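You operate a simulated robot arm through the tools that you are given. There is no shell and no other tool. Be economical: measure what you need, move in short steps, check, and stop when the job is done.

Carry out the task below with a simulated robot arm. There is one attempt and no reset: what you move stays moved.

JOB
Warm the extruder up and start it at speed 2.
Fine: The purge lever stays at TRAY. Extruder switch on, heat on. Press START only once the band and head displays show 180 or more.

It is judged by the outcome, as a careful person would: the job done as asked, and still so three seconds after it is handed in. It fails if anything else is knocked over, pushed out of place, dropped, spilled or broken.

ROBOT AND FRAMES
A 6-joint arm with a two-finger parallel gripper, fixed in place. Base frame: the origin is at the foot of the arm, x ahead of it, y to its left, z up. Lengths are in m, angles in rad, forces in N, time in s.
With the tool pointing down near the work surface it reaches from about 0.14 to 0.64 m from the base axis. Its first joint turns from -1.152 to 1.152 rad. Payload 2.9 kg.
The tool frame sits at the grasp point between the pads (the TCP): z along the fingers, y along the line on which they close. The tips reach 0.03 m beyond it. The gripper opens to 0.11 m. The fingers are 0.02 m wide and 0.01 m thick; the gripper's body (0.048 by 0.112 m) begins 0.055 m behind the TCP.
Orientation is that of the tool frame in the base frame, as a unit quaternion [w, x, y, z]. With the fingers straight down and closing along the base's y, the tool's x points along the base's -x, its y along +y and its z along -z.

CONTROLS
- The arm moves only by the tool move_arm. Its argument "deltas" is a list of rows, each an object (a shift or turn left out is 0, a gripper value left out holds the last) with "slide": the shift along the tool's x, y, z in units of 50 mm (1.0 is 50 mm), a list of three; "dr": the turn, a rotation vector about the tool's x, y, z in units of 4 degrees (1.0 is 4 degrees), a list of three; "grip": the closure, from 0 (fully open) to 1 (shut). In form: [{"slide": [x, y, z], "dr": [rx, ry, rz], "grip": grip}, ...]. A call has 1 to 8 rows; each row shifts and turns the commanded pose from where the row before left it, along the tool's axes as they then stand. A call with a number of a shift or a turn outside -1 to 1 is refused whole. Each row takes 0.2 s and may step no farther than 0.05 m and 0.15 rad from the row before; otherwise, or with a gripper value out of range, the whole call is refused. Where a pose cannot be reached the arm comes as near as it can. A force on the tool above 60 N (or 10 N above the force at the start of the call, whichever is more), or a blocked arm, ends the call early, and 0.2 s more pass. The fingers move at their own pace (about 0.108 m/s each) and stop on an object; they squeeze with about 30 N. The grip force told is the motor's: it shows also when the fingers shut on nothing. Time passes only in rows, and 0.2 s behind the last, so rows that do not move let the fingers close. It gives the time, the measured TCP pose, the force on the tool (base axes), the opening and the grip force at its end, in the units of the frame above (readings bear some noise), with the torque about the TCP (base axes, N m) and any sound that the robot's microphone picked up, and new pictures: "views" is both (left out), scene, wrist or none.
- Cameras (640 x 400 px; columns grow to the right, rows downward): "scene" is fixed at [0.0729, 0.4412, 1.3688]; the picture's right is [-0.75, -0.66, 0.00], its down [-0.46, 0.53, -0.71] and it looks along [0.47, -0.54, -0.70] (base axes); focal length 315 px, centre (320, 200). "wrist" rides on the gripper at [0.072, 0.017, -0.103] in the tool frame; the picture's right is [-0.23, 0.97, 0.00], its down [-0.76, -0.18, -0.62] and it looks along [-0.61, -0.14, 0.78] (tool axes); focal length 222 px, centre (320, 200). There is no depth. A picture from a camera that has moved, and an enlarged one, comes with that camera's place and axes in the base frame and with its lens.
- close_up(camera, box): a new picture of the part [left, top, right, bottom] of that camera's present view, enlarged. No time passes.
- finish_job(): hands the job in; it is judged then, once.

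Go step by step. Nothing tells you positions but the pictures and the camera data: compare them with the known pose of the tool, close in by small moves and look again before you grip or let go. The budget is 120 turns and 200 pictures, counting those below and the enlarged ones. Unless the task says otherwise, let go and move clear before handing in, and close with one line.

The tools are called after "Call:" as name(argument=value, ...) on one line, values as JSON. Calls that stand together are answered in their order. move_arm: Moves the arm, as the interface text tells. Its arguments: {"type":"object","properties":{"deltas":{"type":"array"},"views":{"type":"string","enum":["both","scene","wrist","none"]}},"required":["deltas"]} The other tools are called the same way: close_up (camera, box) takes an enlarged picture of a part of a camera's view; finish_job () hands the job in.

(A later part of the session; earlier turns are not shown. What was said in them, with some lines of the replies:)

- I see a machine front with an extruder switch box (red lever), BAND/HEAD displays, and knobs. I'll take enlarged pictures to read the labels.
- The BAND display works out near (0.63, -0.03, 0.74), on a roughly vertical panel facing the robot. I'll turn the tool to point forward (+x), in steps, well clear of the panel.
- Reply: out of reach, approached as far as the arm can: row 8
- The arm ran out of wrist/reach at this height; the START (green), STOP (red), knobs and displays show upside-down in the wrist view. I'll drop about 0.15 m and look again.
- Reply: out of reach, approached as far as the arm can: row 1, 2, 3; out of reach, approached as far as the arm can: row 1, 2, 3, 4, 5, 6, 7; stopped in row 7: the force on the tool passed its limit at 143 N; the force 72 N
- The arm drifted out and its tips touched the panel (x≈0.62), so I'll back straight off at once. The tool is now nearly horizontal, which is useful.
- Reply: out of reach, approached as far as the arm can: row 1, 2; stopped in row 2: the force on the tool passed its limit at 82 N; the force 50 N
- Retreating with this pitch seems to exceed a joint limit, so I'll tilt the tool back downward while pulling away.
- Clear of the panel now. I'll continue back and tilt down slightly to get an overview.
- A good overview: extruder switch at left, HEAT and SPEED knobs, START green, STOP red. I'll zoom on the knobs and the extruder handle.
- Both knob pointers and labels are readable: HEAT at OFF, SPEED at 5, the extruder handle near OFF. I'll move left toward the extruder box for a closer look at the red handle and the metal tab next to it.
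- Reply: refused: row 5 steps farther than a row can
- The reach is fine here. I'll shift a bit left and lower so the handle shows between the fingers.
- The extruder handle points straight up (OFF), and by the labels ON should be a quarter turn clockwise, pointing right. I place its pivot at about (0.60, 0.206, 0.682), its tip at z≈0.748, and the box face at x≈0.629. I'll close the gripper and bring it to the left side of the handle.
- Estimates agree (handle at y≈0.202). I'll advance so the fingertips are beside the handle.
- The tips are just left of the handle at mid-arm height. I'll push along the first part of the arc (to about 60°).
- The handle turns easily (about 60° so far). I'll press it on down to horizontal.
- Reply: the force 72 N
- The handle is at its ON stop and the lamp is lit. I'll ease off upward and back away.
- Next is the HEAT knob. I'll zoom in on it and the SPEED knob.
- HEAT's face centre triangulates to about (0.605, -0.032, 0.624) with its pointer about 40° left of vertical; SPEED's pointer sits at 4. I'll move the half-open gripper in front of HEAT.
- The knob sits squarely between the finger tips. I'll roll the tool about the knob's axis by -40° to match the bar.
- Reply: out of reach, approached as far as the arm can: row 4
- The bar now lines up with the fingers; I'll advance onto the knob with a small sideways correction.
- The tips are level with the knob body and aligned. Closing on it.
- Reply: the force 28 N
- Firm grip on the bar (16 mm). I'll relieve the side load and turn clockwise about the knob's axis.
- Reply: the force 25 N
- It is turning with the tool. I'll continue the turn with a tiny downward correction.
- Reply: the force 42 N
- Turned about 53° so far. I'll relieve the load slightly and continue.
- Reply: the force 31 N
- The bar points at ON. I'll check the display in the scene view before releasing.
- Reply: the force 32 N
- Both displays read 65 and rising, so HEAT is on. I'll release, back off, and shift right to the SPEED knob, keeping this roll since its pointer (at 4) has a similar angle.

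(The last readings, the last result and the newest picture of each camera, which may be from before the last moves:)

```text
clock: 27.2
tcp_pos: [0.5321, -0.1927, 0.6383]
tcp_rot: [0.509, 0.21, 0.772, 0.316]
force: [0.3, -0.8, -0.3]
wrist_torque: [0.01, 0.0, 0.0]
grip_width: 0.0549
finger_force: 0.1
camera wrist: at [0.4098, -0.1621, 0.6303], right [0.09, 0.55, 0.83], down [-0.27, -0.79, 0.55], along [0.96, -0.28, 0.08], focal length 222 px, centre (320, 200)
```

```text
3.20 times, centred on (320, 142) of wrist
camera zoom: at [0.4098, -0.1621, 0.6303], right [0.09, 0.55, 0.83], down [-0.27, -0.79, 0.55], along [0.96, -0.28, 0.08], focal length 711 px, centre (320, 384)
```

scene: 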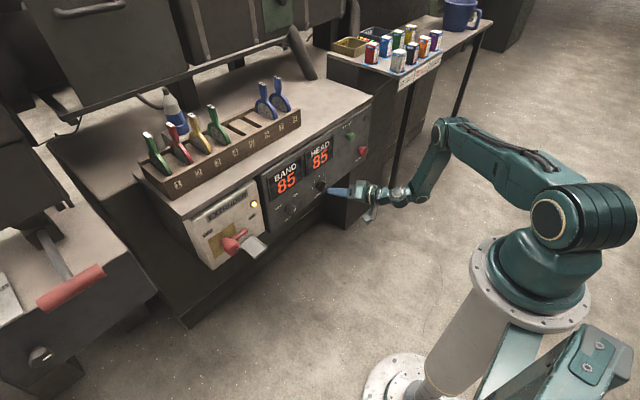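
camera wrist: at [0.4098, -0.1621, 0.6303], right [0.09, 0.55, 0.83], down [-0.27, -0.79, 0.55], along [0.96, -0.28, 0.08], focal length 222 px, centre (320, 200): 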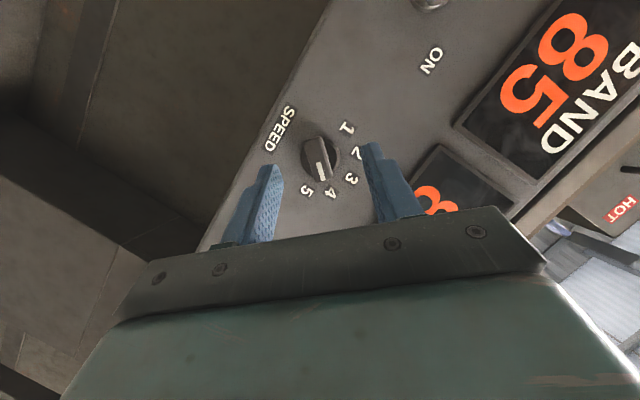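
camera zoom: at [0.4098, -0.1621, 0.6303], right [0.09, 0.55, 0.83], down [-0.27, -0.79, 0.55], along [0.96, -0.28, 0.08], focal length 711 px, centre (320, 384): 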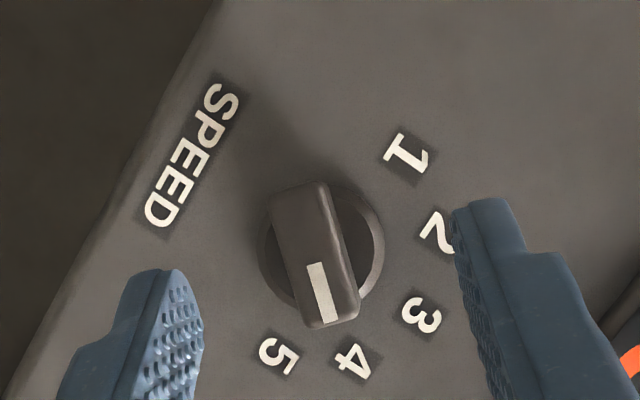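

The pointer is clearly on 4, with 36° steps, and the fingers are aligned. I'll advance onto the SPEED knob and close.

Call:
move_arm(deltas=[{"slide": [-0.21, -0.13, 0.46]}, {"slide": [-0.21, 0, 0.47]}, {"grip": 1}, {"slide": [0, 0, 0]}, {"slide": [0, 0, 0]}], views="wrist")

Call:
close_up(camera="wrist", box=[220, 80, 420, 205])

```text
clock: 28.4
tcp_pos: [0.5846, -0.1966, 0.6326]
tcp_rot: [0.509, 0.211, 0.772, 0.317]
force: [-6.7, 4.9, 8.3]
wrist_torque: [0.09, 0.14, 0.63]
grip_width: 0.0156
finger_force: 45.3
camera wrist: at [0.4611, -0.1664, 0.6261], right [0.09, 0.54, 0.83], down [-0.27, -0.79, 0.55], along [0.96, -0.28, 0.08], focal length 222 px, centre (320, 200)
```

wrist: 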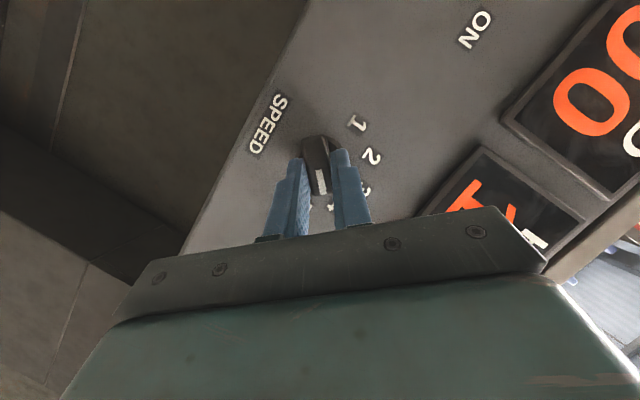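

```text
3.20 times, centred on (320, 142) of wrist
camera zoom: at [0.4611, -0.1664, 0.6261], right [0.09, 0.54, 0.83], down [-0.27, -0.79, 0.55], along [0.96, -0.28, 0.08], focal length 711 px, centre (320, 384)
```

zoom: 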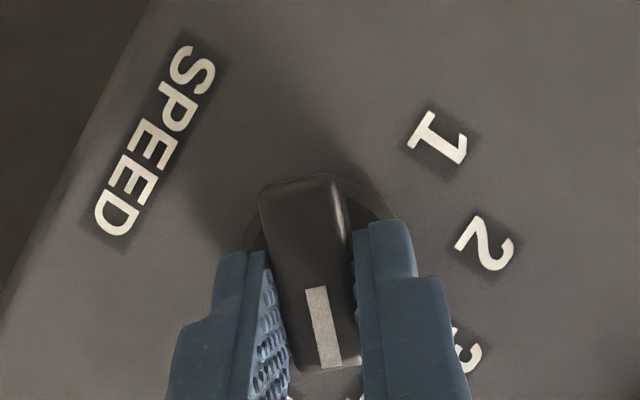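

Gripped cleanly. I'll turn it counter-clockwise 72° (two steps), beginning with 32°.

Call:
move_arm(deltas=[{"slide": [0, 0.016, 0], "dr": [0.39, 0, -0.92]}, {"slide": [0, 0.016, 0], "dr": [0.39, 0, -0.92]}, {"slide": [0, 0.016, 0], "dr": [0.39, 0, -0.92]}, {"slide": [0, 0.016, 0], "dr": [0.39, 0, -0.92]}, {"slide": [0, 0.016, 0], "dr": [0.39, 0, -0.92]}, {"slide": [0, 0.016, 0], "dr": [0.39, 0, -0.92]}, {"slide": [0, 0.016, 0], "dr": [0.39, 0, -0.92]}, {"slide": [0, 0.016, 0], "dr": [0.39, 0, -0.92]}], views="wrist")

```text
clock: 30.2
tcp_pos: [0.5848, -0.1921, 0.6354]
tcp_rot: [0.546, 0.061, 0.83, 0.093]
force: [0.9, 14.3, 3.4]
wrist_torque: [0.12, -0.66, 0.12]
grip_width: 0.0158
finger_force: 45.0
camera wrist: at [0.4611, -0.1695, 0.6139], right [0.09, 0.9, 0.42], down [-0.27, -0.38, 0.88], along [0.96, -0.19, 0.21], focal length 222 px, centre (320, 200)
```

wrist: 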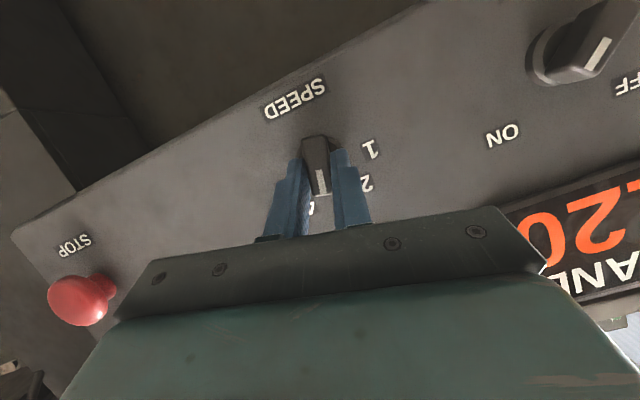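

Turning well. Continuing another 32°.

Call:
move_arm(deltas=[{"slide": [0, 0.016, 0], "dr": [0.39, 0, -0.92]}, {"slide": [0, 0.016, 0], "dr": [0.39, 0, -0.92]}, {"slide": [0, 0.016, 0], "dr": [0.39, 0, -0.92]}, {"slide": [0, 0.016, 0], "dr": [0.39, 0, -0.92]}, {"slide": [0, 0.016, 0], "dr": [0.39, 0, -0.92]}, {"slide": [0, 0.016, 0], "dr": [0.39, 0, -0.92]}, {"slide": [0, 0.016, 0], "dr": [0.39, 0, -0.92]}, {"slide": [0, 0.016, 0], "dr": [0.39, 0, -0.92]}], views="wrist")

Call:
close_up(camera="wrist", box=[220, 80, 420, 240])

```text
clock: 32.0
tcp_pos: [0.5846, -0.1865, 0.6351]
tcp_rot: [0.542, -0.093, 0.823, -0.139]
force: [-5.0, 17.6, 3.9]
wrist_torque: [0.14, -0.5, 0.32]
grip_width: 0.0158
finger_force: 44.8
camera wrist: at [0.461, -0.1783, 0.6052], right [0.09, 0.99, -0.12], down [-0.27, 0.14, 0.95], along [0.96, -0.05, 0.28], focal length 222 px, centre (320, 200)
```

wrist: 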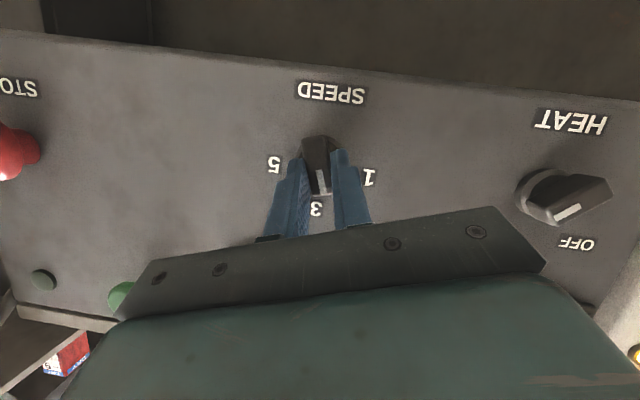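

```text
2.50 times, centred on (320, 160) of wrist
camera zoom: at [0.461, -0.1783, 0.6052], right [0.09, 0.99, -0.12], down [-0.27, 0.14, 0.95], along [0.96, -0.05, 0.28], focal length 555 px, centre (320, 300)
```

zoom: 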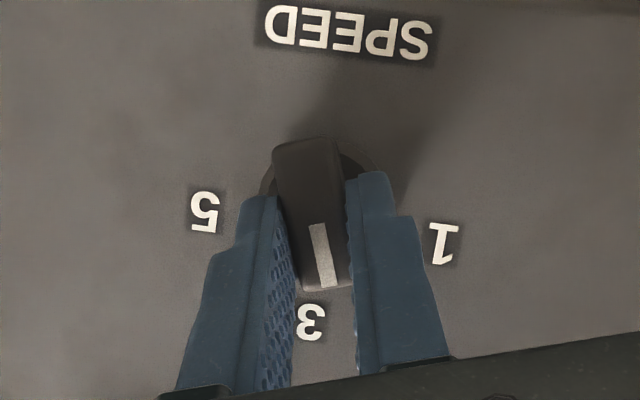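

The pointer is past 3 and heading to 2. I'll turn 12° more and look.

Call:
move_arm(deltas=[{"slide": [0, -0.02, 0], "dr": [0.39, 0, -0.92]}, {"slide": [0, 0.016, 0], "dr": [0.39, 0, -0.92]}, {"slide": [0, 0.016, 0], "dr": [0.39, 0, -0.92]}], views="wrist")

Call:
close_up(camera="wrist", box=[220, 80, 420, 240])

```text
clock: 32.9
tcp_pos: [0.5848, -0.1842, 0.6346]
tcp_rot: [0.53, -0.15, 0.804, -0.223]
force: [-1.7, 25.7, -0.3]
wrist_torque: [0.2, 0.41, -0.26]
grip_width: 0.0158
finger_force: 44.8
camera wrist: at [0.461, -0.1831, 0.6036], right [0.08, 0.94, -0.33], down [-0.27, 0.34, 0.9], along [0.96, 0.01, 0.28], focal length 222 px, centre (320, 200)
```

wrist: 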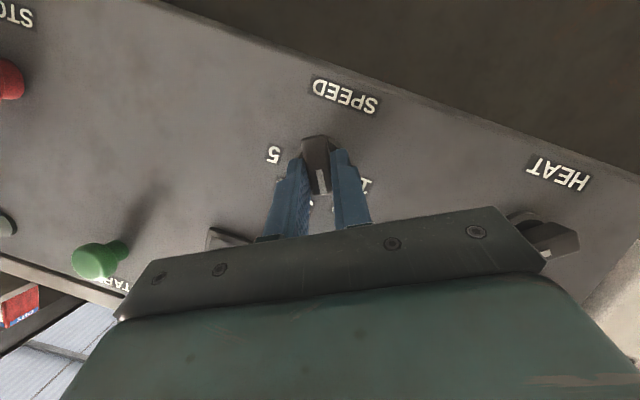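

```text
2.50 times, centred on (320, 160) of wrist
camera zoom: at [0.461, -0.1831, 0.6036], right [0.08, 0.94, -0.33], down [-0.27, 0.34, 0.9], along [0.96, 0.01, 0.28], focal length 555 px, centre (320, 300)
```

zoom: 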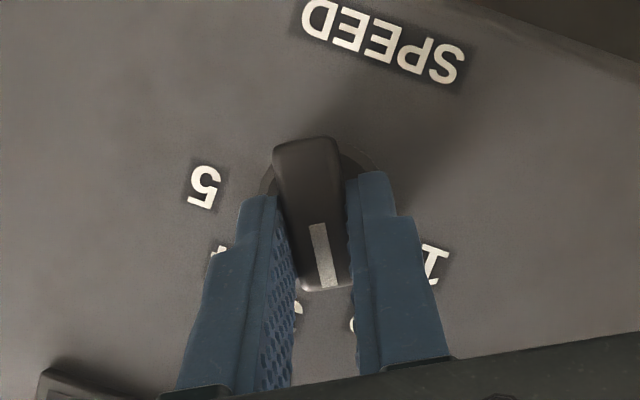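

Just a few degrees short of 2. One more 4° turn with side-load relief, then release.

Call:
move_arm(deltas=[{"slide": [0, 0.05, 0], "dr": [0.39, 0, -0.92]}, {"slide": [0, 0, 0], "grip": 0.5}, {"slide": [0, 0, 0]}, {"slide": [0.4, 0, -0.9]}], views="both")

Call:
close_up(camera="wrist", box=[220, 80, 420, 205])

```text
clock: 33.9
tcp_pos: [0.536, -0.1852, 0.6352]
tcp_rot: [0.525, -0.167, 0.795, -0.254]
force: [-0.7, -0.3, 0.1]
wrist_torque: [0.01, 0.02, 0.0]
grip_width: 0.055
finger_force: 0.0
camera wrist: at [0.413, -0.1855, 0.6029], right [0.09, 0.92, -0.39], down [-0.27, 0.4, 0.87], along [0.96, 0.03, 0.29], focal length 222 px, centre (320, 200)
```

scene: 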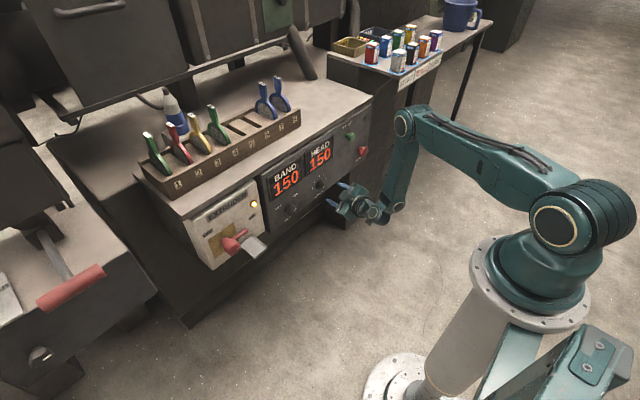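
wrist: 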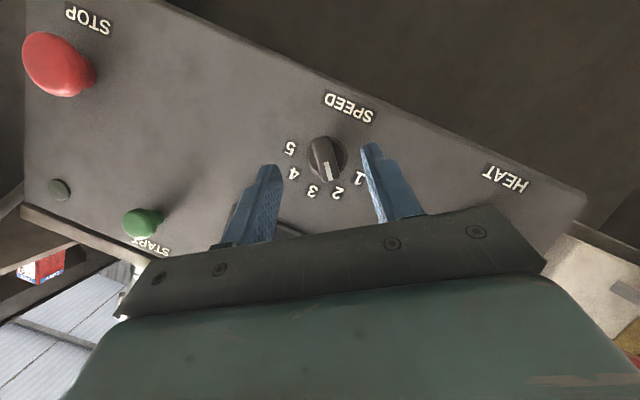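

```text
3.20 times, centred on (320, 142) of wrist
camera zoom: at [0.413, -0.1855, 0.6029], right [0.09, 0.92, -0.39], down [-0.27, 0.4, 0.87], along [0.96, 0.03, 0.29], focal length 711 px, centre (320, 384)
```

zoom: 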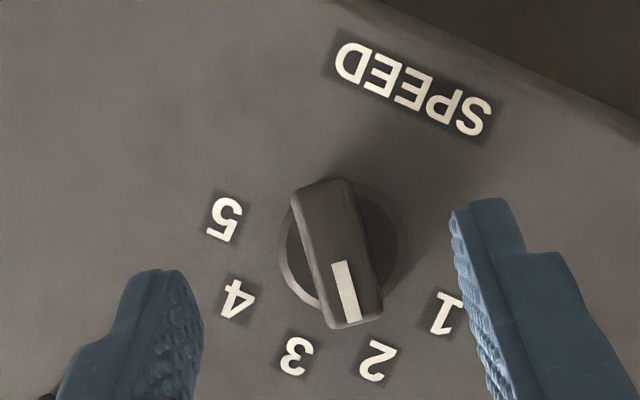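

SPEED reads at 2, perhaps a couple of degrees short. I'll zoom in to judge the pointer precisely.

Call:
close_up(camera="wrist", box=[280, 110, 376, 206])

```text
4.17 times, centred on (328, 158) of wrist
camera zoom: at [0.413, -0.1855, 0.6029], right [0.09, 0.92, -0.39], down [-0.27, 0.4, 0.87], along [0.96, 0.03, 0.29], focal length 926 px, centre (287, 375)
```

zoom: 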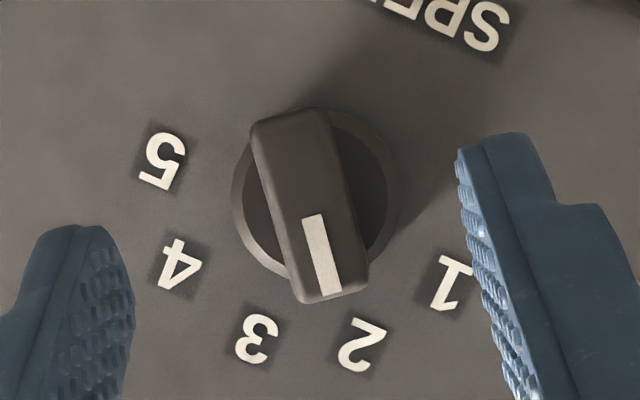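

Label spacing is about 40°, so the pointer is roughly 5° short of 2. I'll re-grip and nudge it 5° further.

Call:
move_arm(deltas=[{"slide": [-0.4, 0, 0.9]}, {"grip": 1}, {"slide": [0, 0, 0]}, {"slide": [0, 0.01, 0], "dr": [0.25, 0, -0.58]}, {"slide": [0, 0.01, 0], "dr": [0.25, 0, -0.58]}, {"grip": 0.5}, {"slide": [0, 0, 0]}, {"slide": [0.4, 0, -0.9]}], views="wrist")

Call:
close_up(camera="wrist", box=[280, 110, 376, 206])

Call:
close_up(camera="scene", box=[240, 120, 400, 220])

```text
clock: 35.6
tcp_pos: [0.5357, -0.1843, 0.6328]
tcp_rot: [0.517, -0.191, 0.784, -0.288]
force: [0.2, 0.1, -0.3]
wrist_torque: [0.02, -0.01, 0.0]
grip_width: 0.055
finger_force: 0.0
camera wrist: at [0.4118, -0.1867, 0.6025], right [0.09, 0.88, -0.47], down [-0.27, 0.48, 0.84], along [0.96, 0.06, 0.28], focal length 222 px, centre (320, 200)
```

wrist: 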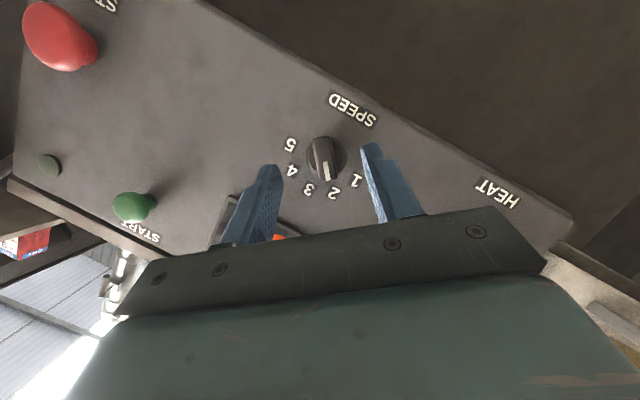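

```text
4.17 times, centred on (328, 158) of wrist
camera zoom: at [0.4118, -0.1867, 0.6025], right [0.09, 0.88, -0.47], down [-0.27, 0.48, 0.84], along [0.96, 0.06, 0.28], focal length 926 px, centre (287, 375)
```

zoom: 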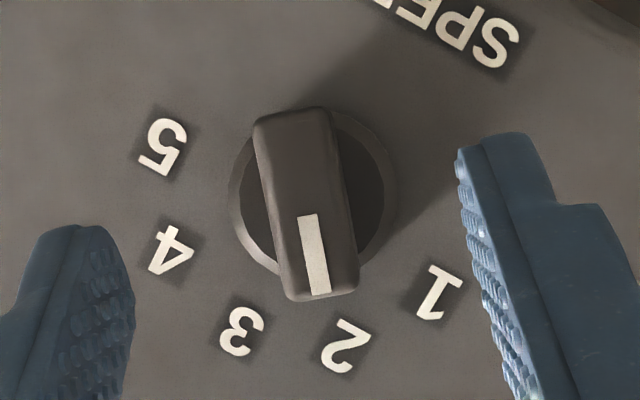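

```text
4.00 times, centred on (320, 170) of scene
camera zoom: at [0.0729, 0.4412, 1.3688], right [-0.75, -0.66, 0.0], down [-0.46, 0.53, -0.71], along [0.47, -0.54, -0.7], focal length 1262 px, centre (320, 320)
```

zoom: 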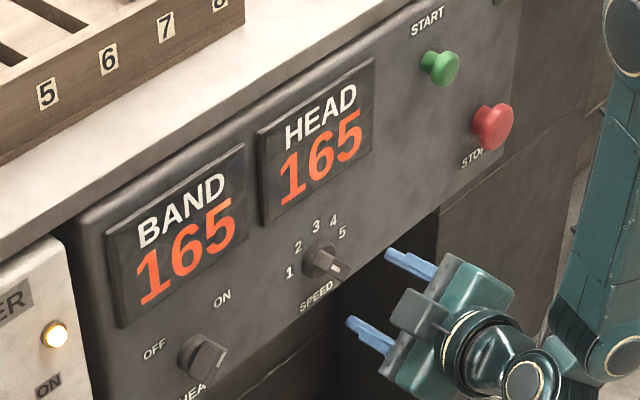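

SPEED now points squarely at 2; displays read 165. START's cap is near (0.60, -0.328, 0.757). I'll undo the roll, close the fingers, and move in front of START while the heat comes up.

Call:
move_arm(deltas=[{"dr": [-0.39, 0, 0.92], "grip": 1}, {"dr": [-0.39, 0, 0.92]}, {"dr": [-0.39, 0, 0.92]}, {"dr": [-0.39, 0, 0.92]}, {"dr": [-0.39, 0, 0.92]}], views="none")

Call:
move_arm(deltas=[{"dr": [-0.39, 0, 0.92]}, {"dr": [-0.39, 0, 0.92]}, {"dr": [-0.39, 0, 0.92]}, {"dr": [-0.39, 0, 0.92]}, {"dr": [-0.39, 0, 0.92]}], views="wrist")

```text
clock: 36.9
tcp_pos: [0.5355, -0.1832, 0.633]
tcp_rot: [0.541, -0.097, 0.822, -0.147]
force: [0.2, -0.2, 0.9]
wrist_torque: [0.0, 0.0, -0.01]
grip_width: 0.0001
finger_force: 29.8
```

```text
clock: 38.0
tcp_pos: [0.535, -0.1844, 0.6332]
tcp_rot: [0.551, -0.001, 0.835, -0.002]
force: [-0.2, 0.6, -0.6]
wrist_torque: [-0.01, 0.02, -0.01]
grip_width: 0.0003
finger_force: 29.9
camera wrist: at [0.4119, -0.1662, 0.6067], right [0.09, 0.97, 0.2], down [-0.27, -0.17, 0.95], along [0.96, -0.14, 0.25], focal length 222 px, centre (320, 200)
```

wrist: 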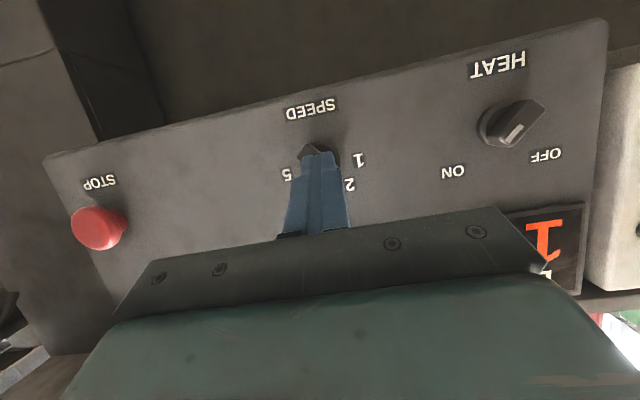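

Now moving up and right to stand in front of START.

Call:
move_arm(deltas=[{"slide": [-0.5, -0.575, -0.213]}, {"slide": [-0.5, -0.575, -0.213]}, {"slide": [-0.5, -0.575, -0.213]}, {"slide": [-0.5, -0.575, -0.213]}, {"slide": [-0.5, -0.575, -0.213]}], views="both")

Call:
close_up(camera="scene", box=[240, 110, 400, 210])

```text
clock: 39.2
tcp_pos: [0.5349, -0.3269, 0.7699]
tcp_rot: [0.55, -0.001, 0.835, -0.003]
force: [-0.2, 0.3, 1.3]
wrist_torque: [-0.01, -0.03, -0.03]
grip_width: 0.0
finger_force: 29.8
camera wrist: at [0.411, -0.3094, 0.7439], right [0.09, 0.98, 0.2], down [-0.27, -0.17, 0.95], along [0.96, -0.14, 0.25], focal length 222 px, centre (320, 200)
```

scene: 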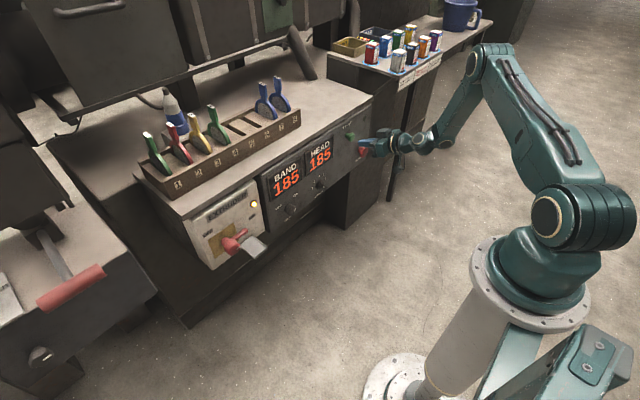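
wrist: 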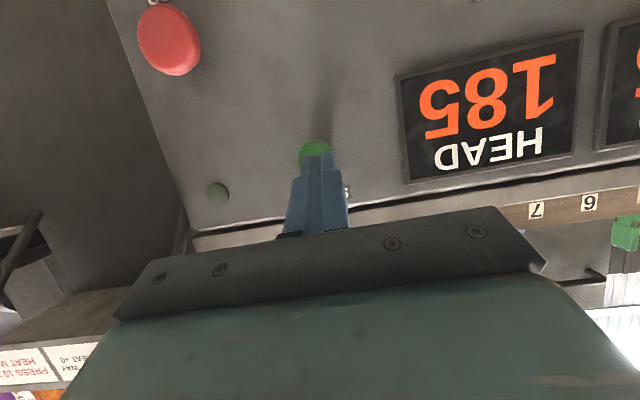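

```text
4.00 times, centred on (320, 160) of scene
camera zoom: at [0.0729, 0.4412, 1.3688], right [-0.75, -0.66, 0.0], down [-0.46, 0.53, -0.71], along [0.47, -0.54, -0.7], focal length 1262 px, centre (320, 360)
```

zoom: 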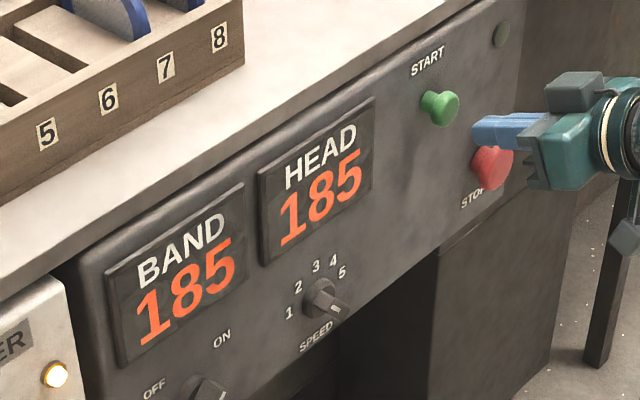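

Both displays show 185 and the fingertips line up with START. Pressing it straight in.

Call:
move_arm(deltas=[{"slide": [-0.06, -0.08, 0.3]}, {"slide": [-0.118, 0, 0.276]}, {"slide": [-0.06, 0, 0.14]}, {"slide": [-0.06, 0, 0.14]}], views="both")

Call:
close_up(camera="scene", box=[240, 110, 400, 210])

```text
clock: 40.2
tcp_pos: [0.5789, -0.3324, 0.7671]
tcp_rot: [0.55, -0.001, 0.835, -0.002]
force: [-22.7, 2.5, 8.5]
wrist_torque: [-0.02, -0.21, 0.06]
grip_width: 0.0002
finger_force: 30.0
heard: click
camera wrist: at [0.4557, -0.3132, 0.7402], right [0.09, 0.97, 0.2], down [-0.27, -0.17, 0.95], along [0.96, -0.14, 0.25], focal length 222 px, centre (320, 200)
```

scene: 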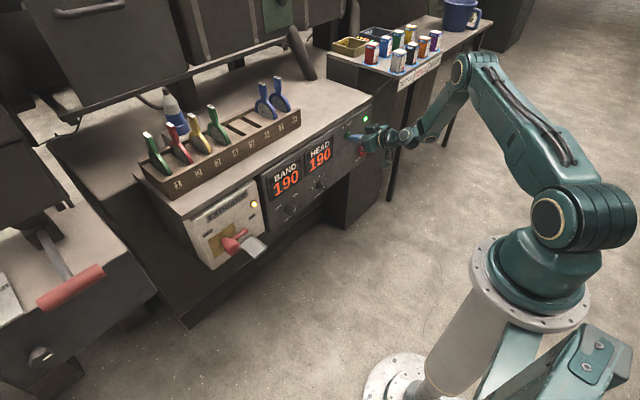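
wrist: 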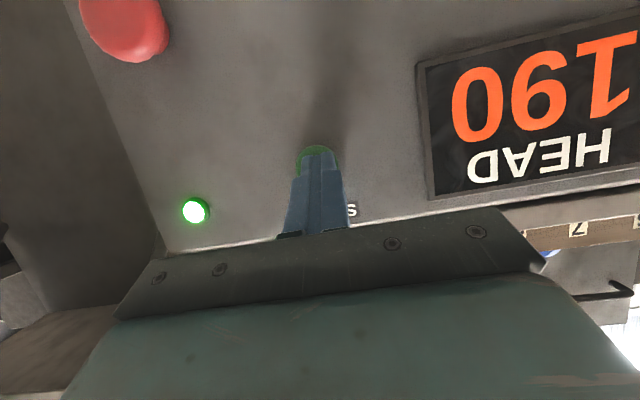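

```text
4.00 times, centred on (320, 160) of scene
camera zoom: at [0.0723, 0.4413, 1.3688], right [-0.75, -0.66, 0.0], down [-0.46, 0.53, -0.71], along [0.47, -0.54, -0.7], focal length 1262 px, centre (320, 360)
```

zoom: 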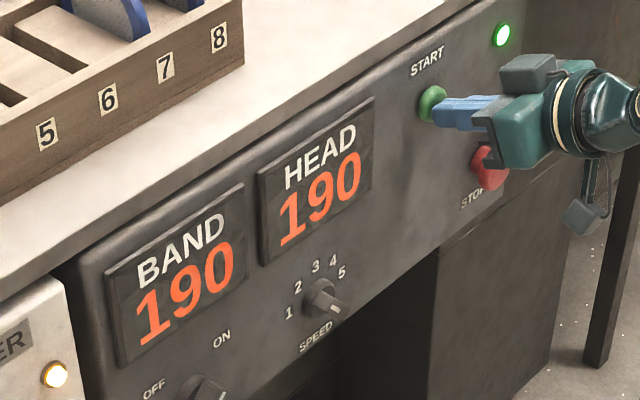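

A click was heard and the green run lamp is lit. I'll back straight off, clear of STOP, and check that it stays running.

Call:
move_arm(deltas=[{"slide": [0.12, 0, -0.28]}, {"slide": [0.12, 0, -0.4], "dr": [0, 1, 0]}, {"slide": [0, 0, -0.6], "dr": [0, 1, 0]}, {"slide": [0, 0, -0.6], "dr": [0, 1, 0]}, {"slide": [0, 0, -0.6], "dr": [0, 1, 0]}, {"slide": [0, 0, 0]}, {"slide": [0, 0, 0]}], views="both")

Call:
close_up(camera="scene", box=[180, 110, 400, 270])

```text
clock: 41.9
tcp_pos: [0.4673, -0.3289, 0.8148]
tcp_rot: [0.428, -0.001, 0.904, -0.003]
force: [0.2, -0.2, -0.4]
wrist_torque: [-0.01, -0.01, -0.02]
grip_width: 0.0001
finger_force: 30.1
camera wrist: at [0.3417, -0.3121, 0.8245], right [0.14, 0.97, 0.17], down [0.0, -0.17, 0.99], along [0.99, -0.14, -0.02], focal length 222 px, centre (320, 200)
```

scene: 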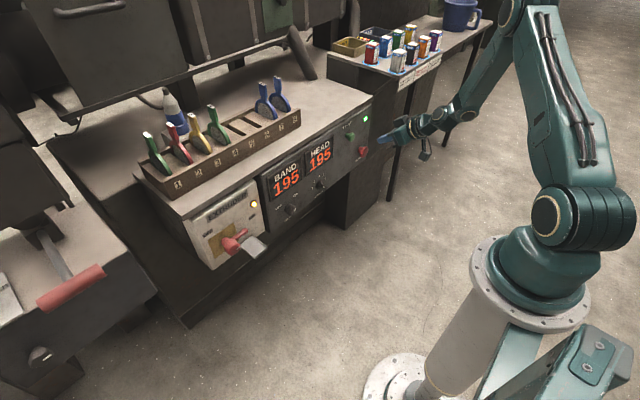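
wrist: 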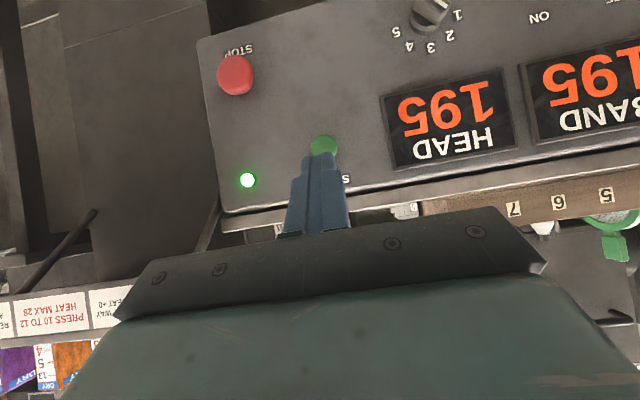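

```text
2.50 times, centred on (290, 190) of scene
camera zoom: at [0.0729, 0.4412, 1.3688], right [-0.75, -0.66, 0.0], down [-0.46, 0.53, -0.71], along [0.47, -0.54, -0.7], focal length 788 px, centre (395, 225)
```

zoom: 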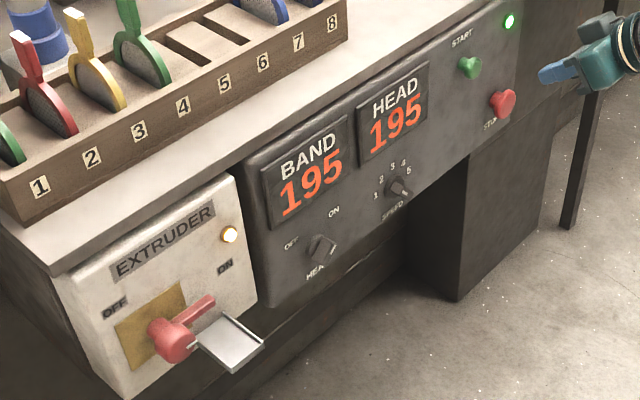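

The extruder is running: the switch lamp is on, the green run lamp is lit and both displays read 195. SPEED points at 2 and the arm is clear, so I'm handing in.

Call:
finish_job()

```text
The job is handed in.
```

The extruder is on, heated past 180 (both displays read 185 when I pressed START) and running at speed 2. I did not touch the purge lever, though I never identified it in the camera views, so I could not confirm it reads TRAY. Early on, the fingertips pressed against the display panel; I saw no damage afterwards and both displays kept working.
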